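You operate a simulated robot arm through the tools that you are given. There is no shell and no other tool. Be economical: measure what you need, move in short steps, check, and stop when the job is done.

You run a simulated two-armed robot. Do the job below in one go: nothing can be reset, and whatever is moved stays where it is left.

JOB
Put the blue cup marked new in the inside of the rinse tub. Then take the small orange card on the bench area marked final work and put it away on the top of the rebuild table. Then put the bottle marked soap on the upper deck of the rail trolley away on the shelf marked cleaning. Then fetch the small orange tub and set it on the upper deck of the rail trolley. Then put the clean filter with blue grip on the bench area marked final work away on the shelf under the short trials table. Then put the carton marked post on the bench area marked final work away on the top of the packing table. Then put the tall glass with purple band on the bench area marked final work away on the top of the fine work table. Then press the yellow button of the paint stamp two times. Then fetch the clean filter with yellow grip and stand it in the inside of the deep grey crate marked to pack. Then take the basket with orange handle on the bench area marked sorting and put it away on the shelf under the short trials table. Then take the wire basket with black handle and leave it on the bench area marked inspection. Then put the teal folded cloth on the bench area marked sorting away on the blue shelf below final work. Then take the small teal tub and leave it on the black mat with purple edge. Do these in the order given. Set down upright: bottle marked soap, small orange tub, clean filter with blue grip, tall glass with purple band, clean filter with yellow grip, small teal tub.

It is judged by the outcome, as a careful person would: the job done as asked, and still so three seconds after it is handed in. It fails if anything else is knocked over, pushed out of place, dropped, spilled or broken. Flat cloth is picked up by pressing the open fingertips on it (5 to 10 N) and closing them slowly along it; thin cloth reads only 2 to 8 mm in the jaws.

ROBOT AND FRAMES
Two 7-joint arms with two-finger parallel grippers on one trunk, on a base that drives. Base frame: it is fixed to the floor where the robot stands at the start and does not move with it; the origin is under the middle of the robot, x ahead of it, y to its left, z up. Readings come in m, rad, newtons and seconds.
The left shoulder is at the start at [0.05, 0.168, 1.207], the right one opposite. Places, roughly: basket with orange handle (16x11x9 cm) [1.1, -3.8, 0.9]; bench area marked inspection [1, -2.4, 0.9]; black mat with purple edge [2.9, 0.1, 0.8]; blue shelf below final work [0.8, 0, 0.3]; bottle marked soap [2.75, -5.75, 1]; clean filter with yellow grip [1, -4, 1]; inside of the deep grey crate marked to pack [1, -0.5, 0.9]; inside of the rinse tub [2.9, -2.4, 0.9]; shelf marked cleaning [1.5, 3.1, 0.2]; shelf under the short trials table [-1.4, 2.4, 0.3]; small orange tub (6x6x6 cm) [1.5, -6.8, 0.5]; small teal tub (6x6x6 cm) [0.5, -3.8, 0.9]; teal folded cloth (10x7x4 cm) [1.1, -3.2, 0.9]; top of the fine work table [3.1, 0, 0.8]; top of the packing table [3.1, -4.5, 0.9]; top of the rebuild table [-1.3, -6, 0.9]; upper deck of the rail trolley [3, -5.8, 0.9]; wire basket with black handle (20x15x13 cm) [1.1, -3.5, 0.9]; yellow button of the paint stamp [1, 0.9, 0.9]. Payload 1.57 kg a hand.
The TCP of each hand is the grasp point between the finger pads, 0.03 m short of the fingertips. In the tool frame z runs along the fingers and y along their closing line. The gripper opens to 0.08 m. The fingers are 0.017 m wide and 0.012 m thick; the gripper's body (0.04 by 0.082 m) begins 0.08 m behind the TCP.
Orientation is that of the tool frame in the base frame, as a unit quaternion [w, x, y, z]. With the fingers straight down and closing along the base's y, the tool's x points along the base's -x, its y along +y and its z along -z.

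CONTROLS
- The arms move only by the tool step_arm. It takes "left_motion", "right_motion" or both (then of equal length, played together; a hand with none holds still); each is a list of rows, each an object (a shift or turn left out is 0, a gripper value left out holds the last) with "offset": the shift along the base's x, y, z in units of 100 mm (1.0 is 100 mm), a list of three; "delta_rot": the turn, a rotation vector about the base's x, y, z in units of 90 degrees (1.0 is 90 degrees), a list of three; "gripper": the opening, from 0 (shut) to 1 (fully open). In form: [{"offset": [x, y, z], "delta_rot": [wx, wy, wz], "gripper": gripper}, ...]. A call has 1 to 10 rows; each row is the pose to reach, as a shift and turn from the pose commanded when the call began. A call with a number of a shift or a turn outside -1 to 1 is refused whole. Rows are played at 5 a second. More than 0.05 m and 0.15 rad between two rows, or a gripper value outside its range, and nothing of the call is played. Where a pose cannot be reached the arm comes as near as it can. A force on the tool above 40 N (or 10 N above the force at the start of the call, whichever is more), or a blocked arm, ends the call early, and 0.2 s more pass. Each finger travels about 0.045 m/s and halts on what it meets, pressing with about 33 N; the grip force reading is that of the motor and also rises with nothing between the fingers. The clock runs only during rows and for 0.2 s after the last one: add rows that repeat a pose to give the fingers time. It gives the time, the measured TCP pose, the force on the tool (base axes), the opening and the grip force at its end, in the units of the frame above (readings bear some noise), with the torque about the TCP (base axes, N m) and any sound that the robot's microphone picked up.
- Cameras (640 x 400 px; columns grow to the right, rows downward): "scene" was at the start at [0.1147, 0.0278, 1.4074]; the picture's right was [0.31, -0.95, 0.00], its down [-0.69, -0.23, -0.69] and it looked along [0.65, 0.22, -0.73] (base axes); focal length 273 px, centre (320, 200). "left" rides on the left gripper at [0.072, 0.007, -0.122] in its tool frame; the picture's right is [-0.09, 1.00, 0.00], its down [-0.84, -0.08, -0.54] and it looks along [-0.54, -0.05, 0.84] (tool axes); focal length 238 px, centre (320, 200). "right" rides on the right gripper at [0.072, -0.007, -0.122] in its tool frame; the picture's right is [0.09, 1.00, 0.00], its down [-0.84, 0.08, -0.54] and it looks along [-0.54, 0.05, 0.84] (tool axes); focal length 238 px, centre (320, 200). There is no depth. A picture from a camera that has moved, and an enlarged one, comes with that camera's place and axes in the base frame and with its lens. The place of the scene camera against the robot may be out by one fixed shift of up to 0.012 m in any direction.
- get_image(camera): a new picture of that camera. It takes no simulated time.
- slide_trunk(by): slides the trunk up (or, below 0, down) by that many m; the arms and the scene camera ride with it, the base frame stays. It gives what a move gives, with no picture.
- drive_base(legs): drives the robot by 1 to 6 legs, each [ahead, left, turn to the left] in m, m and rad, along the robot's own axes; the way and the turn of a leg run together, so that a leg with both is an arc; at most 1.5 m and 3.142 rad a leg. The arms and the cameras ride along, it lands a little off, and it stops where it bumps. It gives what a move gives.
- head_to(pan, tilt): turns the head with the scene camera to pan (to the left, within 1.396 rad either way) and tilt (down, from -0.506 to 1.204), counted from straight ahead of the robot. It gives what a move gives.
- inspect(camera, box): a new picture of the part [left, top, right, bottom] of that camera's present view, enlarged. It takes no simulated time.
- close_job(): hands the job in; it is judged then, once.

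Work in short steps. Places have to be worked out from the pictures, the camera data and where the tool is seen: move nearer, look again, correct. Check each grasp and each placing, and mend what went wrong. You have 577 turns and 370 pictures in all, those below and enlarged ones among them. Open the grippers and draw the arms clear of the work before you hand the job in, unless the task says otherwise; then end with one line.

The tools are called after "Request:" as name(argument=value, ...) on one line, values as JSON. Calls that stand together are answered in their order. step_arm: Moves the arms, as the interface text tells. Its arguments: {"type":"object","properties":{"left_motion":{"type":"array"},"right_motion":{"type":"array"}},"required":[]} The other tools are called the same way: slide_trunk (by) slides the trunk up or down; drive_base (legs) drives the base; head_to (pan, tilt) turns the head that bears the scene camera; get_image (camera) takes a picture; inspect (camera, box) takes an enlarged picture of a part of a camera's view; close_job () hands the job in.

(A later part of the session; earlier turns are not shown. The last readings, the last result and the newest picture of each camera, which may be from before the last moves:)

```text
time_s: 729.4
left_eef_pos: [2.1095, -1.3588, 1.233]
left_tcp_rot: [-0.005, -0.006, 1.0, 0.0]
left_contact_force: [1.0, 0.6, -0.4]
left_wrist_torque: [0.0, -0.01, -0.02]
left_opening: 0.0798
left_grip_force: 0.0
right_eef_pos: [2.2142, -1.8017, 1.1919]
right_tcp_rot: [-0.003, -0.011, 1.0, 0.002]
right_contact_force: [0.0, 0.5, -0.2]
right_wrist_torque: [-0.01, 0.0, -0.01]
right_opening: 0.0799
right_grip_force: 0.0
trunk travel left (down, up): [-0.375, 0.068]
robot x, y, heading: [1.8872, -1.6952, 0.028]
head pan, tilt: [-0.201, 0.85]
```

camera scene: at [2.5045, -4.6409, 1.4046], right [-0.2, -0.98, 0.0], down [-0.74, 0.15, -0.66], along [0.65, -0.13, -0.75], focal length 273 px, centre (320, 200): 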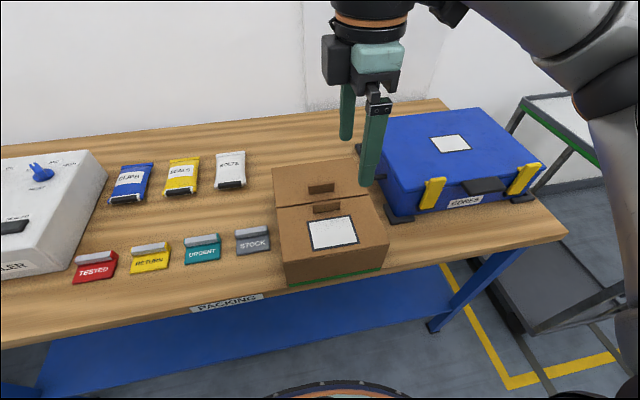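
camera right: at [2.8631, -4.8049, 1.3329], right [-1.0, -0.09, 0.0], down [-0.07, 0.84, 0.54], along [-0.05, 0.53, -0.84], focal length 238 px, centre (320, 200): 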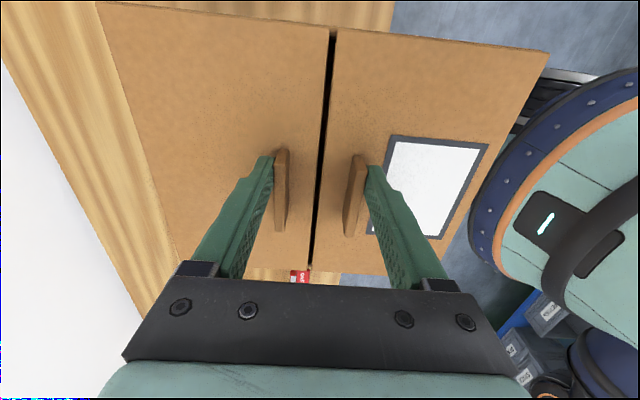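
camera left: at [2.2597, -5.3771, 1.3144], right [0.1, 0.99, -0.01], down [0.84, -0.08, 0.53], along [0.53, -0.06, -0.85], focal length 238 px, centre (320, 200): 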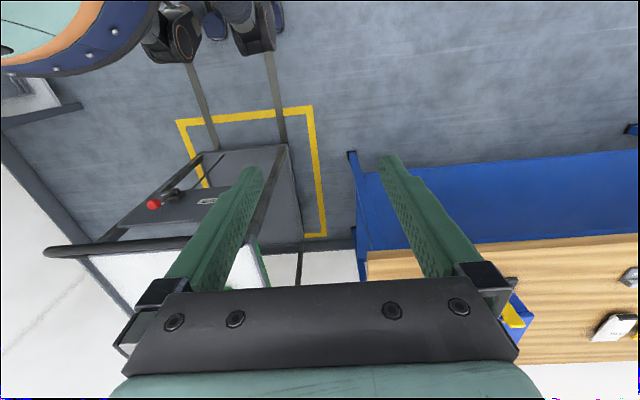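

Request:
drive_base(legs=[[0.06, 0, -0.028], [0, 1.45, 0]])

Request:
head_to(pan=0.2, tilt=0.5)

Request:
get_image(camera="scene")

```text
time_s: 737.1
left_eef_pos: [2.207, 0.0709, 1.2325]
left_tcp_rot: [-0.006, 0.021, 1.0, -0.001]
left_contact_force: [1.3, -0.2, -0.6]
left_wrist_torque: [-0.03, -0.01, 0.02]
left_opening: 0.0801
left_grip_force: 0.0
right_eef_pos: [2.2882, -0.3757, 1.1918]
right_tcp_rot: [-0.003, 0.016, 1.0, 0.002]
right_contact_force: [-0.2, 0.5, -0.1]
right_wrist_torque: [-0.01, -0.03, -0.04]
right_opening: 0.08
right_grip_force: 0.0
trunk travel left (down, up): [-0.375, 0.068]
robot x, y, heading: [1.9641, -0.252, -0.032]
head pan, tilt: [-0.201, 0.85]
```

```text
time_s: 738.0
left_eef_pos: [2.2072, 0.0705, 1.2341]
left_tcp_rot: [-0.005, 0.02, 1.0, -0.001]
left_contact_force: [-0.5, 0.4, -0.7]
left_wrist_torque: [-0.02, -0.01, -0.03]
left_opening: 0.0797
left_grip_force: 0.0
right_eef_pos: [2.288, -0.3763, 1.1924]
right_tcp_rot: [-0.004, 0.016, 1.0, 0.002]
right_contact_force: [0.3, 0.5, -0.2]
right_wrist_torque: [-0.02, -0.04, -0.01]
right_opening: 0.0802
right_grip_force: 0.0
trunk travel left (down, up): [-0.375, 0.068]
robot x, y, heading: [1.9642, -0.2542, -0.028]
head pan, tilt: [0.201, 0.499]
```

```text
185 pictures are left
camera scene: at [2.0916, -0.2342, 1.4345], right [0.17, -0.99, 0.0], down [-0.47, -0.08, -0.88], along [0.86, 0.15, -0.48], focal length 273 px, centre (320, 200)
```

scene: 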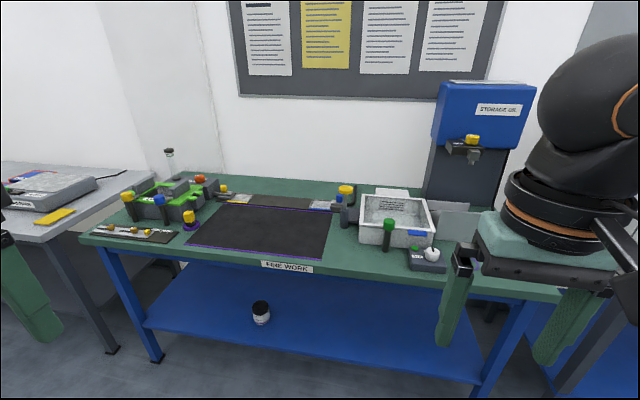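

The fine work table has free space at its right front around (2.86,−0.70). I continue to final work via the north corridor.

Request:
drive_base(legs=[[0, 0, 0.03], [0, 1.25, 0], [0, 1.2, 0]])

Request:
drive_base(legs=[[-1.1, 0, 0.0], [-1.1, 0, 0]])

```text
time_s: 750.5
left_eef_pos: [2.2349, 2.5642, 1.2332]
left_tcp_rot: [-0.005, 0.015, 1.0, -0.001]
left_contact_force: [0.1, -0.2, 0.0]
left_wrist_torque: [-0.02, -0.01, 0.03]
left_opening: 0.0801
left_grip_force: 0.1
right_eef_pos: [2.3233, 2.1195, 1.1921]
right_tcp_rot: [-0.004, 0.009, 1.0, 0.003]
right_contact_force: [0.1, 0.2, 0.1]
right_wrist_torque: [0.0, 0.02, -0.03]
right_opening: 0.0801
right_grip_force: 0.1
trunk travel left (down, up): [-0.375, 0.068]
robot x, y, heading: [1.9956, 2.2396, -0.018]
head pan, tilt: [0.201, 0.499]
```

```text
time_s: 761.1
left_eef_pos: [0.0768, 2.5564, 1.2333]
left_tcp_rot: [-0.005, -0.005, 1.0, -0.002]
left_contact_force: [0.1, 0.5, 0.3]
left_wrist_torque: [-0.03, 0.01, 0.01]
left_opening: 0.0801
left_grip_force: 0.1
right_eef_pos: [0.182, 2.1141, 1.1911]
right_tcp_rot: [-0.003, -0.011, 1.0, 0.002]
right_contact_force: [0.1, 0.5, -0.1]
right_wrist_torque: [0.0, 0.0, -0.01]
right_opening: 0.0799
right_grip_force: 0.0
trunk travel left (down, up): [-0.375, 0.068]
robot x, y, heading: [-0.1509, 2.2193, 0.028]
head pan, tilt: [0.201, 0.499]
```

Request:
drive_base(legs=[[-0.12, 0, -0.028], [0, -1.08, 0], [0.3, 0, 0]])

Request:
head_to(pan=-0.3, tilt=0.7)

Request:
get_image(camera="scene")

```text
time_s: 769.1
left_eef_pos: [0.2575, 1.4756, 1.2331]
left_tcp_rot: [-0.005, 0.012, 1.0, -0.001]
left_contact_force: [-0.4, -0.3, 0.3]
left_wrist_torque: [0.01, 0.03, 0.01]
left_opening: 0.0801
left_grip_force: 0.0
right_eef_pos: [0.3471, 1.0304, 1.1916]
right_tcp_rot: [-0.003, 0.006, 1.0, 0.002]
right_contact_force: [-0.1, 0.5, -0.7]
right_wrist_torque: [0.01, 0.02, 0.03]
right_opening: 0.08
right_grip_force: 0.0
trunk travel left (down, up): [-0.375, 0.068]
robot x, y, heading: [0.0179, 1.1449, -0.016]
head pan, tilt: [0.201, 0.499]
```

```text
time_s: 770.1
left_eef_pos: [0.2577, 1.476, 1.2343]
left_tcp_rot: [-0.005, 0.012, 1.0, -0.001]
left_contact_force: [0.5, 0.2, 0.0]
left_wrist_torque: [0.02, 0.0, -0.02]
left_opening: 0.0799
left_grip_force: 0.1
right_eef_pos: [0.3482, 1.0295, 1.1919]
right_tcp_rot: [-0.003, 0.006, 1.0, 0.001]
right_contact_force: [1.2, 0.5, 0.2]
right_wrist_torque: [-0.01, 0.01, -0.04]
right_opening: 0.08
right_grip_force: 0.1
trunk travel left (down, up): [-0.375, 0.068]
robot x, y, heading: [0.0198, 1.1516, -0.014]
head pan, tilt: [-0.3, 0.7]
```

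```text
184 pictures are left
camera scene: at [0.1394, 1.1255, 1.4169], right [-0.3, -0.95, 0.0], down [-0.61, 0.2, -0.77], along [0.73, -0.23, -0.64], focal length 273 px, centre (320, 200)
```

scene: 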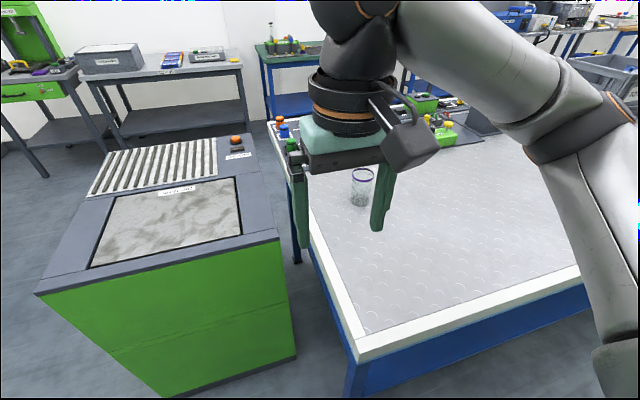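

Glass at about (0.679,0.84), height ~0.105 m, diameter ~6.5 cm. I step up to the edge, extend the hand and tilt it 60° forward.

Request:
drive_base(legs=[[0.05, 0, 0.014]])

Request:
step_arm(right_motion=[{"offset": [0.3, -0.3, -0.2]}, {"offset": [0.6, -0.6, -0.4]}, {"offset": [0.7, -0.9, -0.7]}, {"offset": [0.7, -1.0, -1.0]}])

Request:
step_arm(right_motion=[{"offset": [0.0, -0.2, -0.1], "delta_rot": [0, -0.09, 0]}, {"offset": [0.0, -0.4, -0.2], "delta_rot": [0, -0.18, 0]}, {"offset": [0.1, -0.6, -0.3], "delta_rot": [0, -0.27, 0]}, {"offset": [0.2, -0.8, -0.4], "delta_rot": [0, -0.36, 0]}, {"offset": [0.3, -0.9, -0.5], "delta_rot": [0, -0.45, 0]}, {"offset": [0.4, -0.9, -0.6], "delta_rot": [0, -0.54, 0]}, {"offset": [0.5, -0.9, -0.6], "delta_rot": [0, -0.63, 0]}, {"offset": [0.5, -0.9, -0.6], "delta_rot": [0, -0.667, 0]}])

Request:
get_image(camera="right")

Request:
get_image(camera="scene")

```text
time_s: 771.0
left_eef_pos: [0.3052, 1.4789, 1.233]
left_tcp_rot: [-0.007, 0.006, 1.0, -0.001]
left_contact_force: [0.1, 0.2, -0.2]
left_wrist_torque: [-0.01, 0.03, -0.02]
left_opening: 0.08
left_grip_force: 0.0
right_eef_pos: [0.3996, 1.0344, 1.192]
right_tcp_rot: [-0.003, -0.001, 1.0, 0.001]
right_contact_force: [0.8, 0.6, -0.7]
right_wrist_torque: [0.0, 0.02, -0.01]
right_opening: 0.08
right_grip_force: 0.2
trunk travel left (down, up): [-0.375, 0.068]
robot x, y, heading: [0.0701, 1.1468, 0.006]
head pan, tilt: [-0.3, 0.7]
```

```text
time_s: 772.0
left_eef_pos: [0.3035, 1.4779, 1.2335]
left_tcp_rot: [-0.005, 0.006, 1.0, -0.001]
left_contact_force: [-0.4, -0.4, -0.7]
left_wrist_torque: [-0.02, -0.01, -0.05]
left_opening: 0.08
left_grip_force: 0.0
right_eef_pos: [0.468, 0.9359, 1.0913]
right_tcp_rot: [-0.002, -0.001, 1.0, 0.002]
right_contact_force: [-0.3, -0.2, 0.3]
right_wrist_torque: [-0.03, 0.01, 0.02]
right_opening: 0.0797
right_grip_force: 0.0
trunk travel left (down, up): [-0.375, 0.068]
robot x, y, heading: [0.0672, 1.1478, 0.006]
head pan, tilt: [-0.3, 0.7]
```

```text
time_s: 773.8
left_eef_pos: [0.3027, 1.479, 1.2332]
left_tcp_rot: [-0.005, 0.006, 1.0, -0.001]
left_contact_force: [0.8, 0.7, -0.3]
left_wrist_torque: [0.04, 0.0, -0.03]
left_opening: 0.08
left_grip_force: 0.0
right_eef_pos: [0.5187, 0.8462, 1.0326]
right_tcp_rot: [0.498, -0.001, 0.867, 0.003]
right_contact_force: [-0.4, 0.1, 0.6]
right_wrist_torque: [-0.01, 0.0, -0.01]
right_opening: 0.0798
right_grip_force: 0.1
trunk travel left (down, up): [-0.375, 0.068]
robot x, y, heading: [0.0703, 1.1497, 0.007]
head pan, tilt: [-0.3, 0.7]
```

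```text
183 pictures are left
camera right: at [0.378, 0.838, 1.0321], right [-0.05, 1.0, -0.08], down [-0.05, 0.07, 1.0], along [1.0, 0.05, 0.04], focal length 238 px, centre (320, 200)
```

right: 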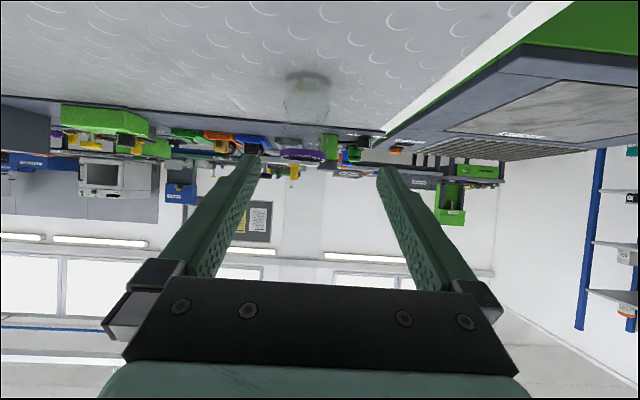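

```text
182 pictures are left
camera scene: at [0.1898, 1.1269, 1.4169], right [-0.29, -0.96, 0.0], down [-0.62, 0.19, -0.77], along [0.73, -0.22, -0.64], focal length 273 px, centre (320, 200)
```

scene: 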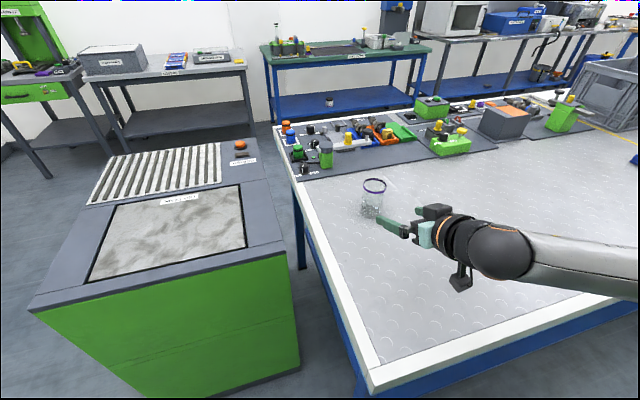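

Glass centre (0.668,0.828), z 0.90–0.99. I move to pre-grasp height in front of it.

Request:
step_arm(right_motion=[{"offset": [0.1, -0.1, -0.3]}, {"offset": [0.2, -0.18, -0.6]}, {"offset": [0.3, -0.18, -0.78]}])

Request:
get_image(camera="right")

```text
time_s: 774.6
left_eef_pos: [0.3041, 1.4787, 1.2345]
left_tcp_rot: [-0.005, 0.005, 1.0, 0.0]
left_contact_force: [0.4, -0.4, 0.4]
left_wrist_torque: [0.01, -0.03, 0.03]
left_opening: 0.0799
left_grip_force: 0.0
right_eef_pos: [0.5467, 0.8269, 0.9535]
right_tcp_rot: [0.498, -0.002, 0.867, 0.002]
right_contact_force: [-0.5, 0.6, 0.1]
right_wrist_torque: [0.01, 0.0, 0.01]
right_opening: 0.0797
right_grip_force: 0.1
trunk travel left (down, up): [-0.375, 0.068]
robot x, y, heading: [0.0703, 1.1506, 0.003]
head pan, tilt: [-0.3, 0.7]
```

```text
181 pictures are left
camera right: at [0.4074, 0.8197, 0.9537], right [-0.05, 1.0, -0.08], down [-0.05, 0.08, 1.0], along [1.0, 0.05, 0.04], focal length 238 px, centre (320, 200)
```

right: 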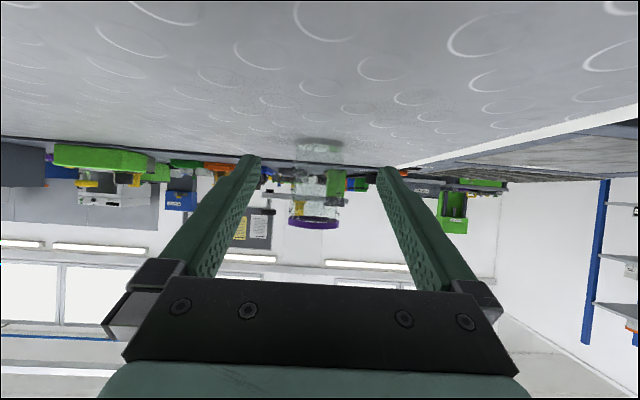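

Aligned (y≈0.827, x≈0.67). I advance 12 cm so the glass is between the pads.

Request:
step_arm(right_motion=[{"offset": [0.4, 0, 0]}, {"offset": [0.7, 0, 0]}])

Request:
get_image(camera="right")

```text
time_s: 775.2
left_eef_pos: [0.3039, 1.4777, 1.2338]
left_tcp_rot: [-0.005, 0.006, 1.0, -0.001]
left_contact_force: [0.1, -0.7, 0.0]
left_wrist_torque: [-0.02, 0.02, 0.01]
left_opening: 0.0798
left_grip_force: 0.1
right_eef_pos: [0.617, 0.8275, 0.9512]
right_tcp_rot: [0.498, -0.002, 0.867, 0.002]
right_contact_force: [0.0, 1.1, -0.3]
right_wrist_torque: [-0.04, 0.0, -0.05]
right_opening: 0.0799
right_grip_force: 0.0
trunk travel left (down, up): [-0.375, 0.068]
robot x, y, heading: [0.0657, 1.1466, 0.004]
head pan, tilt: [-0.3, 0.7]
```

```text
180 pictures are left
camera right: at [0.4776, 0.8205, 0.9519], right [-0.05, 1.0, -0.08], down [-0.05, 0.08, 1.0], along [1.0, 0.05, 0.04], focal length 238 px, centre (320, 200)
```

right: 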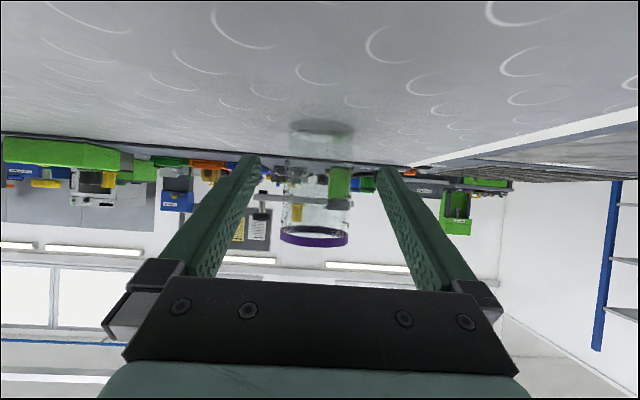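

Consistent. I advance the last 5 cm and close.

Request:
step_arm(right_motion=[{"offset": [0.25, 0, 0]}, {"offset": [0.52, 0, 0]}, {"offset": [0.52, 0, 0], "gripper": 0.85}, {"offset": [0.52, 0, 0], "gripper": 0.75}, {"offset": [0.52, 0, 0], "gripper": 0.65}, {"offset": [0.52, 0, 0], "gripper": 0.6}, {"offset": [0.52, 0, 0], "gripper": 0.6}])

Request:
get_image(camera="right")

```text
time_s: 776.8
left_eef_pos: [0.304, 1.4786, 1.2335]
left_tcp_rot: [-0.006, 0.006, 1.0, -0.001]
left_contact_force: [-0.5, -0.6, -0.1]
left_wrist_torque: [0.02, 0.01, 0.0]
left_opening: 0.0801
left_grip_force: 0.0
right_eef_pos: [0.6708, 0.8277, 0.9545]
right_tcp_rot: [0.497, -0.001, 0.868, 0.002]
right_contact_force: [0.9, 0.9, 1.6]
right_wrist_torque: [0.03, -0.03, 0.01]
right_opening: 0.0557
right_grip_force: 33.0
trunk travel left (down, up): [-0.375, 0.068]
robot x, y, heading: [0.0651, 1.1517, 0.008]
head pan, tilt: [-0.3, 0.7]
```

```text
179 pictures are left
camera right: at [0.5304, 0.8199, 0.9539], right [-0.05, 1.0, -0.08], down [-0.05, 0.08, 1.0], along [1.0, 0.05, 0.04], focal length 238 px, centre (320, 200)
```

right: 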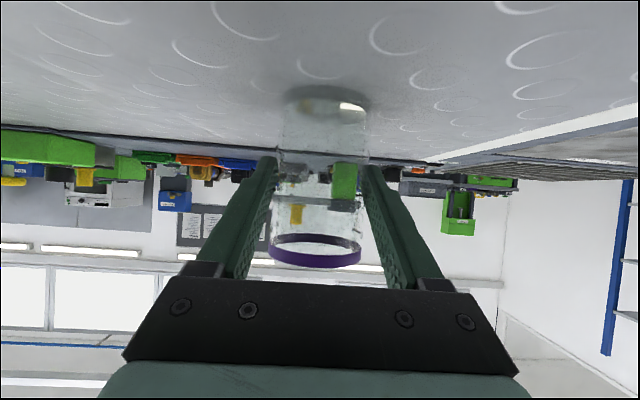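

The glass is held (56 mm). I lift it and back away toward the north corridor.

Request:
step_arm(right_motion=[{"offset": [0, 0, 0.3]}, {"offset": [0, 0, 0.7]}, {"offset": [-0.1, 0, 1.0]}])

Request:
step_arm(right_motion=[{"offset": [-0.2, 0, 0.3]}, {"offset": [-0.5, 0, 0.5]}, {"offset": [-0.9, 0, 0.5]}])

Request:
get_image(camera="right")

Request:
drive_base(legs=[[-0.35, 0, -0.008], [0, 1.08, 0]])

```text
time_s: 777.6
left_eef_pos: [0.302, 1.478, 1.2327]
left_tcp_rot: [-0.006, 0.006, 1.0, -0.001]
left_contact_force: [0.6, -0.4, 0.1]
left_wrist_torque: [0.01, 0.0, -0.01]
left_opening: 0.0799
left_grip_force: 0.1
right_eef_pos: [0.6592, 0.8255, 1.0536]
right_tcp_rot: [0.497, -0.001, 0.868, 0.001]
right_contact_force: [-0.5, -0.2, -0.8]
right_wrist_torque: [0.03, 0.03, 0.02]
right_opening: 0.056
right_grip_force: 32.8
trunk travel left (down, up): [-0.375, 0.068]
robot x, y, heading: [0.0717, 1.1494, -0.001]
head pan, tilt: [-0.3, 0.7]
```

```text
time_s: 778.4
left_eef_pos: [0.303, 1.4784, 1.2333]
left_tcp_rot: [-0.006, 0.006, 1.0, -0.001]
left_contact_force: [-1.0, 0.5, 0.3]
left_wrist_torque: [-0.03, 0.0, -0.02]
left_opening: 0.0802
left_grip_force: 0.1
right_eef_pos: [0.5679, 0.8296, 1.1069]
right_tcp_rot: [0.497, -0.002, 0.868, 0.002]
right_contact_force: [0.3, 0.1, -1.1]
right_wrist_torque: [0.0, 0.05, -0.03]
right_opening: 0.0559
right_grip_force: 32.6
trunk travel left (down, up): [-0.375, 0.068]
robot x, y, heading: [0.0695, 1.1503, 0.001]
head pan, tilt: [-0.3, 0.7]
```

```text
178 pictures are left
camera right: at [0.4277, 0.821, 1.1063], right [-0.05, 1.0, -0.08], down [-0.05, 0.08, 1.0], along [1.0, 0.05, 0.04], focal length 238 px, centre (320, 200)
```

right: 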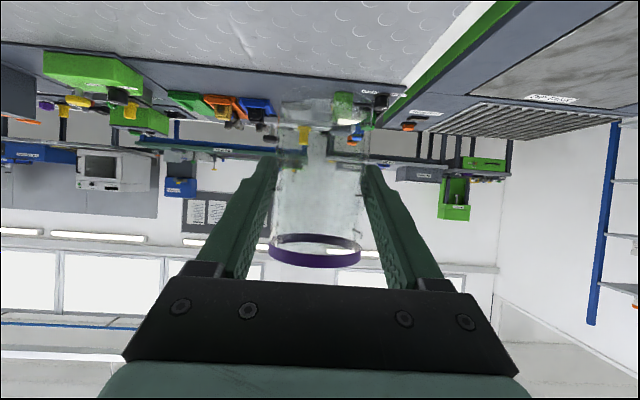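

```text
time_s: 785.8
left_eef_pos: [-0.0371, 2.5469, 1.2339]
left_tcp_rot: [-0.005, 0.012, 1.0, -0.001]
left_contact_force: [-0.2, -0.1, -0.1]
left_wrist_torque: [0.01, 0.01, -0.02]
left_opening: 0.0798
left_grip_force: 0.1
right_eef_pos: [0.2195, 1.8939, 1.1056]
right_tcp_rot: [0.497, 0.005, 0.868, -0.002]
right_contact_force: [-0.1, 0.4, -0.7]
right_wrist_torque: [0.0, -0.01, -0.02]
right_opening: 0.0558
right_grip_force: 33.4
trunk travel left (down, up): [-0.375, 0.068]
robot x, y, heading: [-0.2704, 2.2198, -0.012]
head pan, tilt: [-0.3, 0.7]
```

Request:
drive_base(legs=[[0, 0, 0.012], [1.05, 0, 0], [1.0, 0, 0]])

Request:
drive_base(legs=[[0, -1.3, 0], [0, -1.28, 0]])

Request:
head_to(pan=-0.2, tilt=0.6)

Request:
get_image(camera="scene")

```text
time_s: 796.3
left_eef_pos: [2.0192, 2.5522, 1.2326]
left_tcp_rot: [-0.006, 0.016, 1.0, -0.001]
left_contact_force: [0.3, -0.2, 0.5]
left_wrist_torque: [-0.06, 0.0, 0.0]
left_opening: 0.08
left_grip_force: 0.2
right_eef_pos: [2.2714, 1.8967, 1.1056]
right_tcp_rot: [0.498, 0.008, 0.867, -0.004]
right_contact_force: [-0.1, 0.3, -1.1]
right_wrist_torque: [0.02, 0.05, 0.01]
right_opening: 0.0559
right_grip_force: 33.2
trunk travel left (down, up): [-0.375, 0.068]
robot x, y, heading: [1.7766, 2.2262, -0.009]
head pan, tilt: [-0.3, 0.7]
```

```text
time_s: 809.0
left_eef_pos: [1.9824, -0.0559, 1.2334]
left_tcp_rot: [-0.005, 0.008, 1.0, -0.001]
left_contact_force: [0.2, -0.2, 0.4]
left_wrist_torque: [0.01, 0.0, 0.02]
left_opening: 0.0801
left_grip_force: 0.0
right_eef_pos: [2.2445, -0.7058, 1.105]
right_tcp_rot: [0.498, 0.001, 0.867, 0.0]
right_contact_force: [0.5, 0.0, -0.8]
right_wrist_torque: [0.02, 0.01, -0.01]
right_opening: 0.0559
right_grip_force: 32.9
trunk travel left (down, up): [-0.375, 0.068]
robot x, y, heading: [1.7512, -0.3872, 0.0]
head pan, tilt: [-0.3, 0.7]
```

```text
time_s: 809.7
left_eef_pos: [1.9834, -0.0545, 1.2341]
left_tcp_rot: [-0.005, 0.008, 1.0, -0.001]
left_contact_force: [-0.5, 0.4, 0.1]
left_wrist_torque: [0.01, 0.01, -0.03]
left_opening: 0.08
left_grip_force: 0.1
right_eef_pos: [2.2443, -0.7061, 1.1051]
right_tcp_rot: [0.498, 0.001, 0.867, 0.0]
right_contact_force: [-0.6, 0.0, -0.2]
right_wrist_torque: [0.03, 0.0, 0.03]
right_opening: 0.0559
right_grip_force: 33.2
trunk travel left (down, up): [-0.375, 0.068]
robot x, y, heading: [1.751, -0.3848, 0.002]
head pan, tilt: [-0.201, 0.6]
```

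```text
177 pictures are left
camera scene: at [1.8729, -0.3986, 1.4255], right [-0.2, -0.98, 0.0], down [-0.55, 0.11, -0.82], along [0.81, -0.17, -0.57], focal length 273 px, centre (320, 200)
```

scene: 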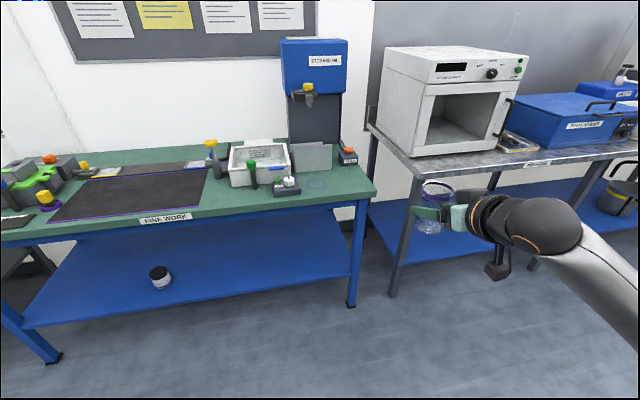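

I'll place the glass at about (2.88,−0.645). I drive forward.

Request:
drive_base(legs=[[0.4, 0.06, 0]])

Request:
get_image(camera="scene")

Request:
get_image(camera="right")

```text
time_s: 812.2
left_eef_pos: [2.3775, 0.0029, 1.2346]
left_tcp_rot: [-0.006, 0.01, 1.0, -0.001]
left_contact_force: [0.2, -0.5, -0.1]
left_wrist_torque: [0.03, -0.01, -0.01]
left_opening: 0.0801
left_grip_force: 0.1
right_eef_pos: [2.6376, -0.6504, 1.1047]
right_tcp_rot: [0.497, 0.003, 0.868, -0.001]
right_contact_force: [-0.1, 0.1, -1.2]
right_wrist_torque: [-0.01, 0.01, 0.0]
right_opening: 0.0557
right_grip_force: 33.1
trunk travel left (down, up): [-0.375, 0.068]
robot x, y, heading: [2.1428, -0.3226, -0.005]
head pan, tilt: [-0.201, 0.6]
```

```text
176 pictures are left
camera scene: at [2.2664, -0.34, 1.4254], right [-0.2, -0.98, 0.0], down [-0.55, 0.12, -0.82], along [0.81, -0.17, -0.57], focal length 273 px, centre (320, 200)
```

scene: 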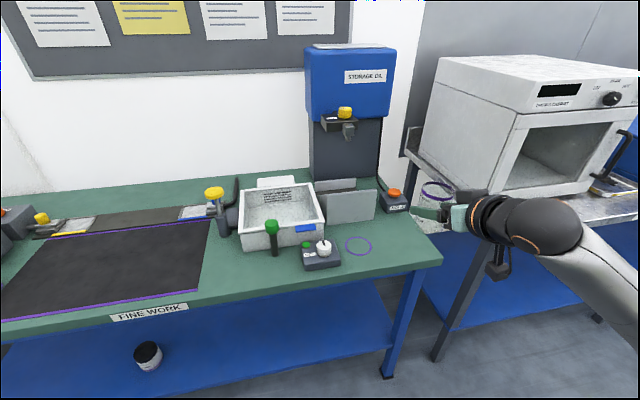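

```text
175 pictures are left
camera right: at [2.4967, -0.6555, 1.1056], right [-0.04, 1.0, -0.08], down [-0.04, 0.08, 1.0], along [1.0, 0.04, 0.04], focal length 238 px, centre (320, 200)
```

right: 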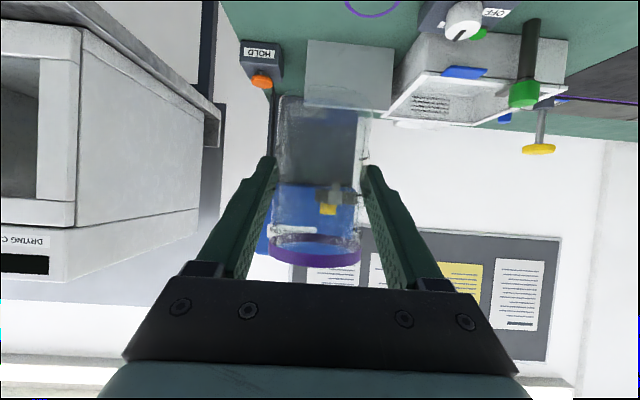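

A purple ring on the table at about (2.865,−0.588) evidently marks the glass's spot. I drive closer and move above it.

Request:
drive_base(legs=[[0.21, 0.03, 0.003]])

Request:
step_arm(right_motion=[{"offset": [0.1, 0.15, -0.3]}, {"offset": [0.2, 0.3, -0.7]}, {"offset": [0.22, 0.33, -1.0]}])

Request:
get_image(camera="scene")

Request:
get_image(camera="right")

```text
time_s: 813.9
left_eef_pos: [2.5891, 0.0346, 1.2331]
left_tcp_rot: [-0.006, 0.008, 1.0, -0.001]
left_contact_force: [0.4, 0.9, 0.2]
left_wrist_torque: [-0.04, -0.01, -0.02]
left_opening: 0.0801
left_grip_force: 0.0
right_eef_pos: [2.8539, -0.6174, 1.1056]
right_tcp_rot: [0.497, 0.0, 0.868, 0.001]
right_contact_force: [0.1, -0.1, -0.7]
right_wrist_torque: [0.0, 0.05, -0.01]
right_opening: 0.0561
right_grip_force: 33.2
trunk travel left (down, up): [-0.375, 0.068]
robot x, y, heading: [2.3572, -0.2965, 0.002]
head pan, tilt: [-0.201, 0.6]
```

```text
time_s: 814.7
left_eef_pos: [2.5898, 0.0341, 1.2339]
left_tcp_rot: [-0.005, 0.007, 1.0, 0.0]
left_contact_force: [1.0, 0.5, 0.4]
left_wrist_torque: [-0.01, 0.01, -0.03]
left_opening: 0.0801
left_grip_force: 0.0
right_eef_pos: [2.8755, -0.5844, 1.0029]
right_tcp_rot: [0.497, 0.0, 0.868, 0.001]
right_contact_force: [0.0, 0.3, -1.4]
right_wrist_torque: [0.0, -0.02, -0.01]
right_opening: 0.0562
right_grip_force: 33.1
trunk travel left (down, up): [-0.375, 0.068]
robot x, y, heading: [2.353, -0.2914, 0.003]
head pan, tilt: [-0.201, 0.6]
```

```text
174 pictures are left
camera scene: at [2.4799, -0.3098, 1.4255], right [-0.2, -0.98, 0.0], down [-0.55, 0.11, -0.82], along [0.81, -0.16, -0.57], focal length 273 px, centre (320, 200)
```

scene: 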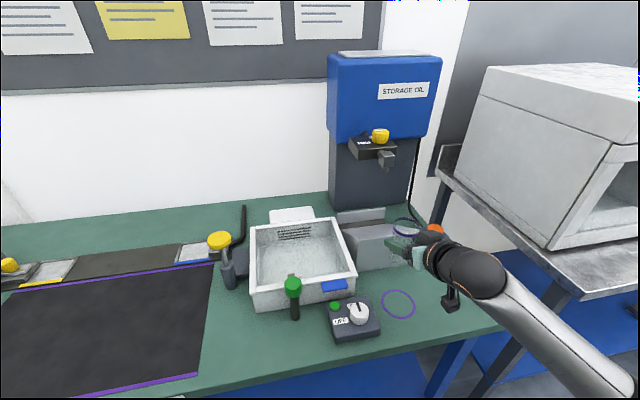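

```text
173 pictures are left
camera right: at [2.7344, -0.592, 1.0037], right [-0.05, 1.0, -0.08], down [-0.05, 0.08, 1.0], along [1.0, 0.05, 0.04], focal length 238 px, centre (320, 200)
```

right: 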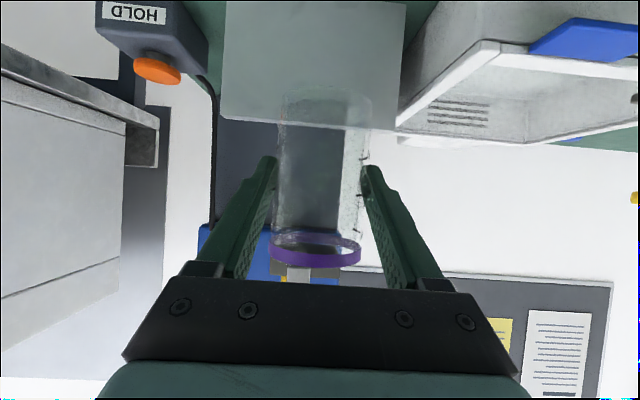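

Ring centre (2.858,−0.586). I correct by −1.5 cm in x and lower toward the table.

Request:
step_arm(right_motion=[{"offset": [-0.16, -0.02, -0.3]}, {"offset": [-0.16, -0.02, -0.7]}, {"offset": [-0.16, -0.02, -1.0]}, {"offset": [-0.16, -0.02, -1.0]}])

Request:
get_image(camera="scene")

```text
time_s: 815.7
left_eef_pos: [2.5885, 0.0334, 1.2328]
left_tcp_rot: [-0.005, 0.008, 1.0, -0.001]
left_contact_force: [0.2, 0.5, 0.9]
left_wrist_torque: [-0.02, 0.0, -0.01]
left_opening: 0.08
left_grip_force: 0.1
right_eef_pos: [2.8587, -0.588, 0.9005]
right_tcp_rot: [0.499, 0.001, 0.867, 0.001]
right_contact_force: [0.8, -0.1, -1.4]
right_wrist_torque: [0.02, -0.01, 0.02]
right_opening: 0.0559
right_grip_force: 32.5
trunk travel left (down, up): [-0.375, 0.068]
robot x, y, heading: [2.3551, -0.2943, 0.003]
head pan, tilt: [-0.201, 0.6]
```

```text
172 pictures are left
camera scene: at [2.4799, -0.3098, 1.4255], right [-0.2, -0.98, 0.0], down [-0.55, 0.11, -0.83], along [0.81, -0.16, -0.56], focal length 273 px, centre (320, 200)
```

scene: 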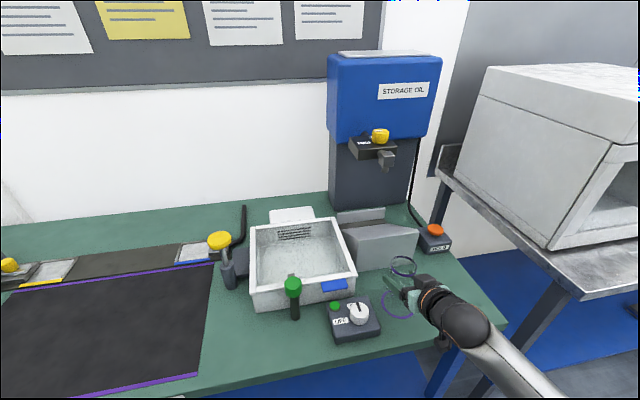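

Descending the last part in small steps.

Request:
step_arm(right_motion=[{"offset": [0, 0, -0.08]}, {"offset": [0, 0, -0.16]}, {"offset": [0, 0, -0.22]}, {"offset": [0, 0, -0.28]}])

```text
time_s: 816.7
left_eef_pos: [2.5894, 0.0337, 1.2341]
left_tcp_rot: [-0.005, 0.008, 1.0, 0.0]
left_contact_force: [0.3, 0.0, -0.9]
left_wrist_torque: [0.01, 0.03, 0.01]
left_opening: 0.0799
left_grip_force: 0.1
right_eef_pos: [2.8582, -0.5864, 0.877]
right_tcp_rot: [0.498, 0.0, 0.867, 0.001]
right_contact_force: [0.3, -0.1, -1.3]
right_wrist_torque: [0.01, -0.01, -0.02]
right_opening: 0.0557
right_grip_force: 32.9
trunk travel left (down, up): [-0.375, 0.068]
robot x, y, heading: [2.3549, -0.2952, 0.002]
head pan, tilt: [-0.201, 0.6]
```

Request:
step_arm(right_motion=[{"offset": [0, 0, -0.05]}, {"offset": [0, 0, -0.1]}, {"offset": [0, 0, -0.15]}])

Request:
inspect(camera="scene", box=[340, 230, 480, 330])

```text
time_s: 817.5
left_eef_pos: [2.587, 0.0354, 1.2343]
left_tcp_rot: [-0.005, 0.007, 1.0, -0.001]
left_contact_force: [0.4, -0.1, -0.9]
left_wrist_torque: [0.0, 0.0, 0.02]
left_opening: 0.0799
left_grip_force: 0.0
right_eef_pos: [2.8586, -0.5875, 0.8673]
right_tcp_rot: [0.504, 0.0, 0.864, 0.0]
right_contact_force: [-0.7, -5.0, 22.5]
right_wrist_torque: [-0.74, -0.37, -0.4]
right_opening: 0.0561
right_grip_force: 33.3
trunk travel left (down, up): [-0.375, 0.068]
robot x, y, heading: [2.3508, -0.2913, -0.001]
head pan, tilt: [-0.201, 0.6]
```

```text
4.00 times, centred on (410, 280) of scene
camera zoom: at [2.4776, -0.3089, 1.4261], right [-0.2, -0.98, 0.0], down [-0.55, 0.11, -0.83], along [0.81, -0.16, -0.56], focal length 1091 px, centre (-40, -120)
```

zoom: 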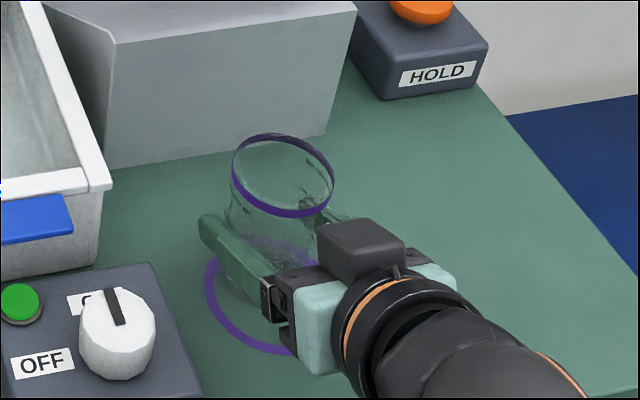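

Touching. The base sits slightly behind the ring's centre, so I lift 1 cm, shift 2 cm toward me, and set down again.

Request:
step_arm(right_motion=[{"offset": [0, 0, 0.15]}, {"offset": [-0.2, 0, 0.15]}, {"offset": [-0.2, 0, 0.08]}, {"offset": [-0.2, 0, 0.03]}, {"offset": [-0.2, 0, 0.0]}])

Request:
step_arm(right_motion=[{"offset": [0, 0, 0.04]}, {"offset": [0, 0, 0.04], "gripper": 0.75}, {"offset": [0, 0, 0.04], "gripper": 0.85}, {"offset": [0, 0, 0.04], "gripper": 0.95}, {"offset": [0, 0, 0.04], "gripper": 1.0}])

Request:
get_image(camera="right")

```text
time_s: 818.7
left_eef_pos: [2.5886, 0.034, 1.2339]
left_tcp_rot: [-0.006, 0.008, 1.0, -0.001]
left_contact_force: [0.9, -0.4, 0.1]
left_wrist_torque: [-0.01, 0.02, 0.0]
left_opening: 0.0799
left_grip_force: 0.1
right_eef_pos: [2.8381, -0.586, 0.864]
right_tcp_rot: [0.499, 0.0, 0.866, 0.0]
right_contact_force: [-4.7, -0.4, 6.9]
right_wrist_torque: [0.05, -0.03, 0.02]
right_opening: 0.0559
right_grip_force: 32.8
trunk travel left (down, up): [-0.375, 0.068]
robot x, y, heading: [2.3573, -0.2959, -0.002]
head pan, tilt: [-0.201, 0.6]
```

```text
time_s: 819.9
left_eef_pos: [2.589, 0.0347, 1.2332]
left_tcp_rot: [-0.006, 0.009, 1.0, -0.001]
left_contact_force: [0.5, -0.4, 1.0]
left_wrist_torque: [-0.02, 0.02, -0.03]
left_opening: 0.08
left_grip_force: 0.1
right_eef_pos: [2.8387, -0.5855, 0.8663]
right_tcp_rot: [0.498, 0.001, 0.867, 0.001]
right_contact_force: [0.3, -0.4, 0.1]
right_wrist_torque: [0.0, -0.06, 0.0]
right_opening: 0.0801
right_grip_force: 0.0
trunk travel left (down, up): [-0.375, 0.068]
robot x, y, heading: [2.3544, -0.2983, 0.001]
head pan, tilt: [-0.201, 0.6]
```

```text
170 pictures are left
camera right: at [2.6985, -0.5931, 0.866], right [-0.05, 1.0, -0.08], down [-0.05, 0.08, 1.0], along [1.0, 0.05, 0.04], focal length 238 px, centre (320, 200)
```

right: 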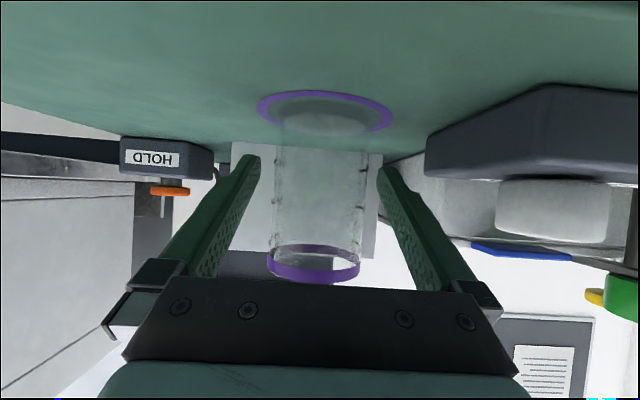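

The glass stands inside the ring. I back straight out.

Request:
drive_base(legs=[[-0.25, 0, 0]])

Request:
get_image(camera="scene")

```text
time_s: 821.7
left_eef_pos: [2.3393, 0.0339, 1.2334]
left_tcp_rot: [-0.005, 0.009, 1.0, -0.001]
left_contact_force: [-1.1, 0.0, 0.5]
left_wrist_torque: [-0.03, -0.03, 0.03]
left_opening: 0.08
left_grip_force: 0.1
right_eef_pos: [2.5864, -0.5874, 0.8663]
right_tcp_rot: [0.498, 0.001, 0.867, 0.0]
right_contact_force: [0.3, 0.7, -0.8]
right_wrist_torque: [-0.03, -0.01, 0.0]
right_opening: 0.0799
right_grip_force: 0.0
trunk travel left (down, up): [-0.375, 0.068]
robot x, y, heading: [2.1057, -0.2935, 0.002]
head pan, tilt: [-0.201, 0.6]
```

```text
169 pictures are left
camera scene: at [2.2284, -0.3097, 1.4256], right [-0.2, -0.98, 0.0], down [-0.55, 0.11, -0.83], along [0.81, -0.17, -0.56], focal length 273 px, centre (320, 200)
```

scene: 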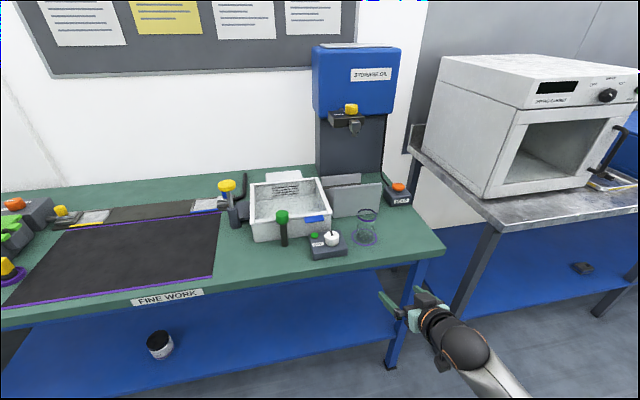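

Next is the paint stamp. I restore the hand to tool-down and raise it.

Request:
drive_base(legs=[[-0.2, 0, 0]])

Request:
step_arm(right_motion=[{"offset": [0, 0, 0.4], "delta_rot": [0, 0.09, 0]}, {"offset": [0, 0, 0.8], "delta_rot": [0, 0.18, 0]}, {"offset": [0, 0, 1.0], "delta_rot": [0, 0.27, 0]}, {"offset": [-0.1, 0, 1.0], "delta_rot": [0, 0.36, 0]}, {"offset": [-0.2, 0, 1.0], "delta_rot": [0, 0.45, 0]}, {"offset": [-0.3, 0, 1.0], "delta_rot": [0, 0.54, 0]}, {"offset": [-0.4, 0, 1.0], "delta_rot": [0, 0.63, 0]}, {"offset": [-0.5, 0, 1.0], "delta_rot": [0, 0.665, 0]}])

Request:
step_arm(right_motion=[{"offset": [-0.1, 0.1, 0.4]}, {"offset": [-0.3, 0.2, 0.8]}, {"offset": [-0.5, 0.3, 1.0]}, {"offset": [-0.9, 0.5, 1.0]}])

Request:
step_arm(right_motion=[{"offset": [-0.1, 0.1, 0.4]}, {"offset": [-0.3, 0.2, 0.8]}, {"offset": [-0.3, 0.3, 0.9]}])

Request:
get_image(camera="scene")

```text
time_s: 823.3
left_eef_pos: [2.1431, 0.0337, 1.234]
left_tcp_rot: [-0.005, 0.012, 1.0, 0.0]
left_contact_force: [-0.1, 0.1, -0.1]
left_wrist_torque: [0.01, 0.0, 0.01]
left_opening: 0.08
left_grip_force: 0.1
right_eef_pos: [2.3874, -0.5888, 0.8654]
right_tcp_rot: [0.498, 0.003, 0.867, -0.001]
right_contact_force: [-0.8, 0.2, 0.2]
right_wrist_torque: [-0.02, 0.01, -0.02]
right_opening: 0.0801
right_grip_force: 0.0
trunk travel left (down, up): [-0.375, 0.068]
robot x, y, heading: [1.9066, -0.293, -0.008]
head pan, tilt: [-0.201, 0.6]
```

```text
time_s: 825.1
left_eef_pos: [2.1431, 0.0326, 1.2337]
left_tcp_rot: [-0.005, 0.013, 1.0, -0.001]
left_contact_force: [0.4, -1.0, -0.3]
left_wrist_torque: [-0.01, 0.01, 0.04]
left_opening: 0.0801
left_grip_force: 0.1
right_eef_pos: [2.3376, -0.59, 0.9661]
right_tcp_rot: [-0.003, 0.004, 1.0, -0.003]
right_contact_force: [-0.4, 0.5, 0.7]
right_wrist_torque: [0.01, -0.04, -0.03]
right_opening: 0.0798
right_grip_force: 0.0
trunk travel left (down, up): [-0.375, 0.068]
robot x, y, heading: [1.9077, -0.2941, -0.009]
head pan, tilt: [-0.201, 0.6]
```

```text
time_s: 826.1
left_eef_pos: [2.1433, 0.0328, 1.2339]
left_tcp_rot: [-0.006, 0.012, 1.0, -0.001]
left_contact_force: [-1.0, 1.1, 0.2]
left_wrist_torque: [0.01, -0.04, 0.02]
left_opening: 0.0798
left_grip_force: 0.1
right_eef_pos: [2.2475, -0.5361, 1.0653]
right_tcp_rot: [-0.002, 0.003, 1.0, -0.004]
right_contact_force: [-0.6, -0.5, -0.3]
right_wrist_torque: [-0.02, 0.05, 0.0]
right_opening: 0.0798
right_grip_force: 0.1
trunk travel left (down, up): [-0.375, 0.068]
robot x, y, heading: [1.9093, -0.2944, -0.004]
head pan, tilt: [-0.201, 0.6]
```

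```text
time_s: 826.9
left_eef_pos: [2.144, 0.0324, 1.2337]
left_tcp_rot: [-0.007, 0.012, 1.0, 0.0]
left_contact_force: [-0.3, -0.1, -0.2]
left_wrist_torque: [-0.01, 0.03, 0.0]
left_opening: 0.0798
left_grip_force: 0.0
right_eef_pos: [2.2168, -0.5063, 1.157]
right_tcp_rot: [-0.002, 0.003, 1.0, -0.004]
right_contact_force: [-0.4, 0.0, -0.2]
right_wrist_torque: [0.02, -0.01, 0.0]
right_opening: 0.0801
right_grip_force: 0.2
trunk travel left (down, up): [-0.375, 0.068]
robot x, y, heading: [1.9048, -0.2879, -0.012]
head pan, tilt: [-0.201, 0.6]
```

```text
168 pictures are left
camera scene: at [2.0312, -0.3091, 1.4254], right [-0.21, -0.98, 0.0], down [-0.55, 0.12, -0.82], along [0.81, -0.17, -0.57], focal length 273 px, centre (320, 200)
```

scene: 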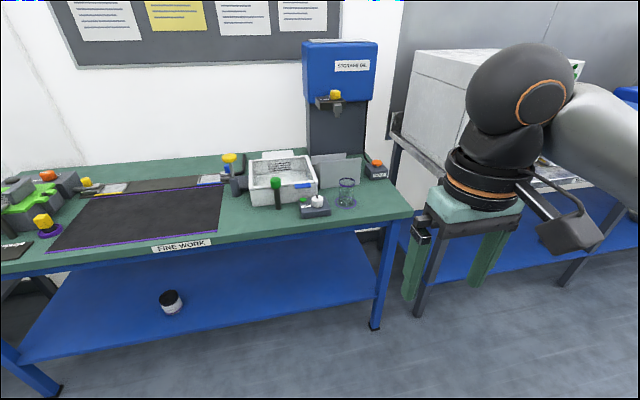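

Now to the paint stamp from the bench's east side: go to y≈0.75, turn to face west and look.

Request:
drive_base(legs=[[0.05, 1.04, 0.012], [0, 0, 1.571], [0, 0, 1.571]])

Request:
head_to(pan=0.0, tilt=0.6)

Request:
get_image(camera="scene")

```text
time_s: 839.9
left_eef_pos: [1.7195, 0.4157, 1.2334]
left_tcp_rot: [0.0, 1.0, -0.012, 0.005]
left_contact_force: [0.6, 0.4, 0.9]
left_wrist_torque: [0.04, 0.01, -0.01]
left_opening: 0.0798
left_grip_force: 0.1
right_eef_pos: [1.6472, 0.9565, 1.1572]
right_tcp_rot: [-0.004, 1.0, -0.002, 0.001]
right_contact_force: [0.1, 0.5, -0.7]
right_wrist_torque: [0.01, 0.02, 0.01]
right_opening: 0.08
right_grip_force: 0.1
trunk travel left (down, up): [-0.375, 0.068]
robot x, y, heading: [1.953, 0.7414, 3.135]
head pan, tilt: [-0.201, 0.6]
```

```text
time_s: 840.6
left_eef_pos: [1.7198, 0.4159, 1.2343]
left_tcp_rot: [-0.001, 1.0, -0.013, 0.006]
left_contact_force: [0.4, -0.7, 0.6]
left_wrist_torque: [-0.01, 0.02, -0.01]
left_opening: 0.0799
left_grip_force: 0.1
right_eef_pos: [1.6464, 0.9577, 1.1568]
right_tcp_rot: [-0.004, 1.0, -0.003, 0.001]
right_contact_force: [-0.2, -0.4, 0.5]
right_wrist_torque: [0.01, 0.01, 0.01]
right_opening: 0.0799
right_grip_force: 0.2
trunk travel left (down, up): [-0.375, 0.068]
robot x, y, heading: [1.9575, 0.7437, 3.134]
head pan, tilt: [0.0, 0.6]
```

```text
167 pictures are left
camera scene: at [1.8279, 0.7464, 1.4255], right [0.01, 1.0, 0.0], down [0.56, -0.01, -0.83], along [-0.83, 0.01, -0.56], focal length 273 px, centre (320, 200)
```

scene: 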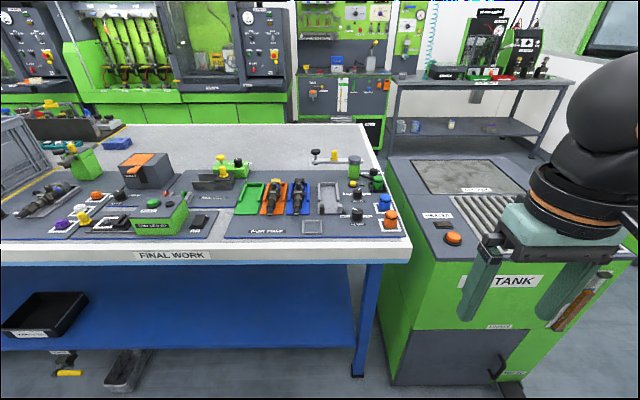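

I zoom in to find the paint stamp with the yellow button.

Request:
inspect(camera="scene", box=[220, 130, 410, 250])

```text
3.33 times, centred on (315, 190) of scene
camera zoom: at [1.8279, 0.7464, 1.4255], right [0.01, 1.0, 0.0], down [0.56, -0.01, -0.83], along [-0.83, 0.01, -0.56], focal length 909 px, centre (337, 233)
```

zoom: 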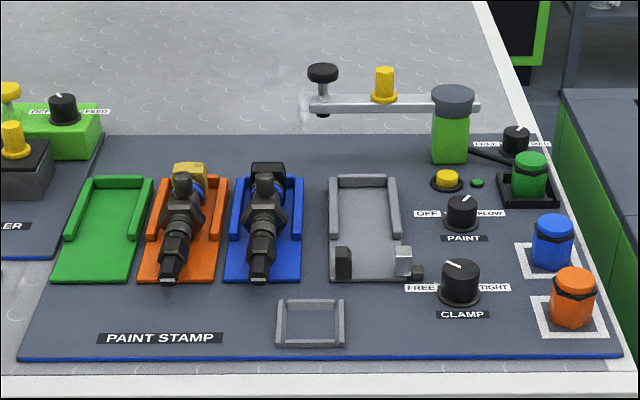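

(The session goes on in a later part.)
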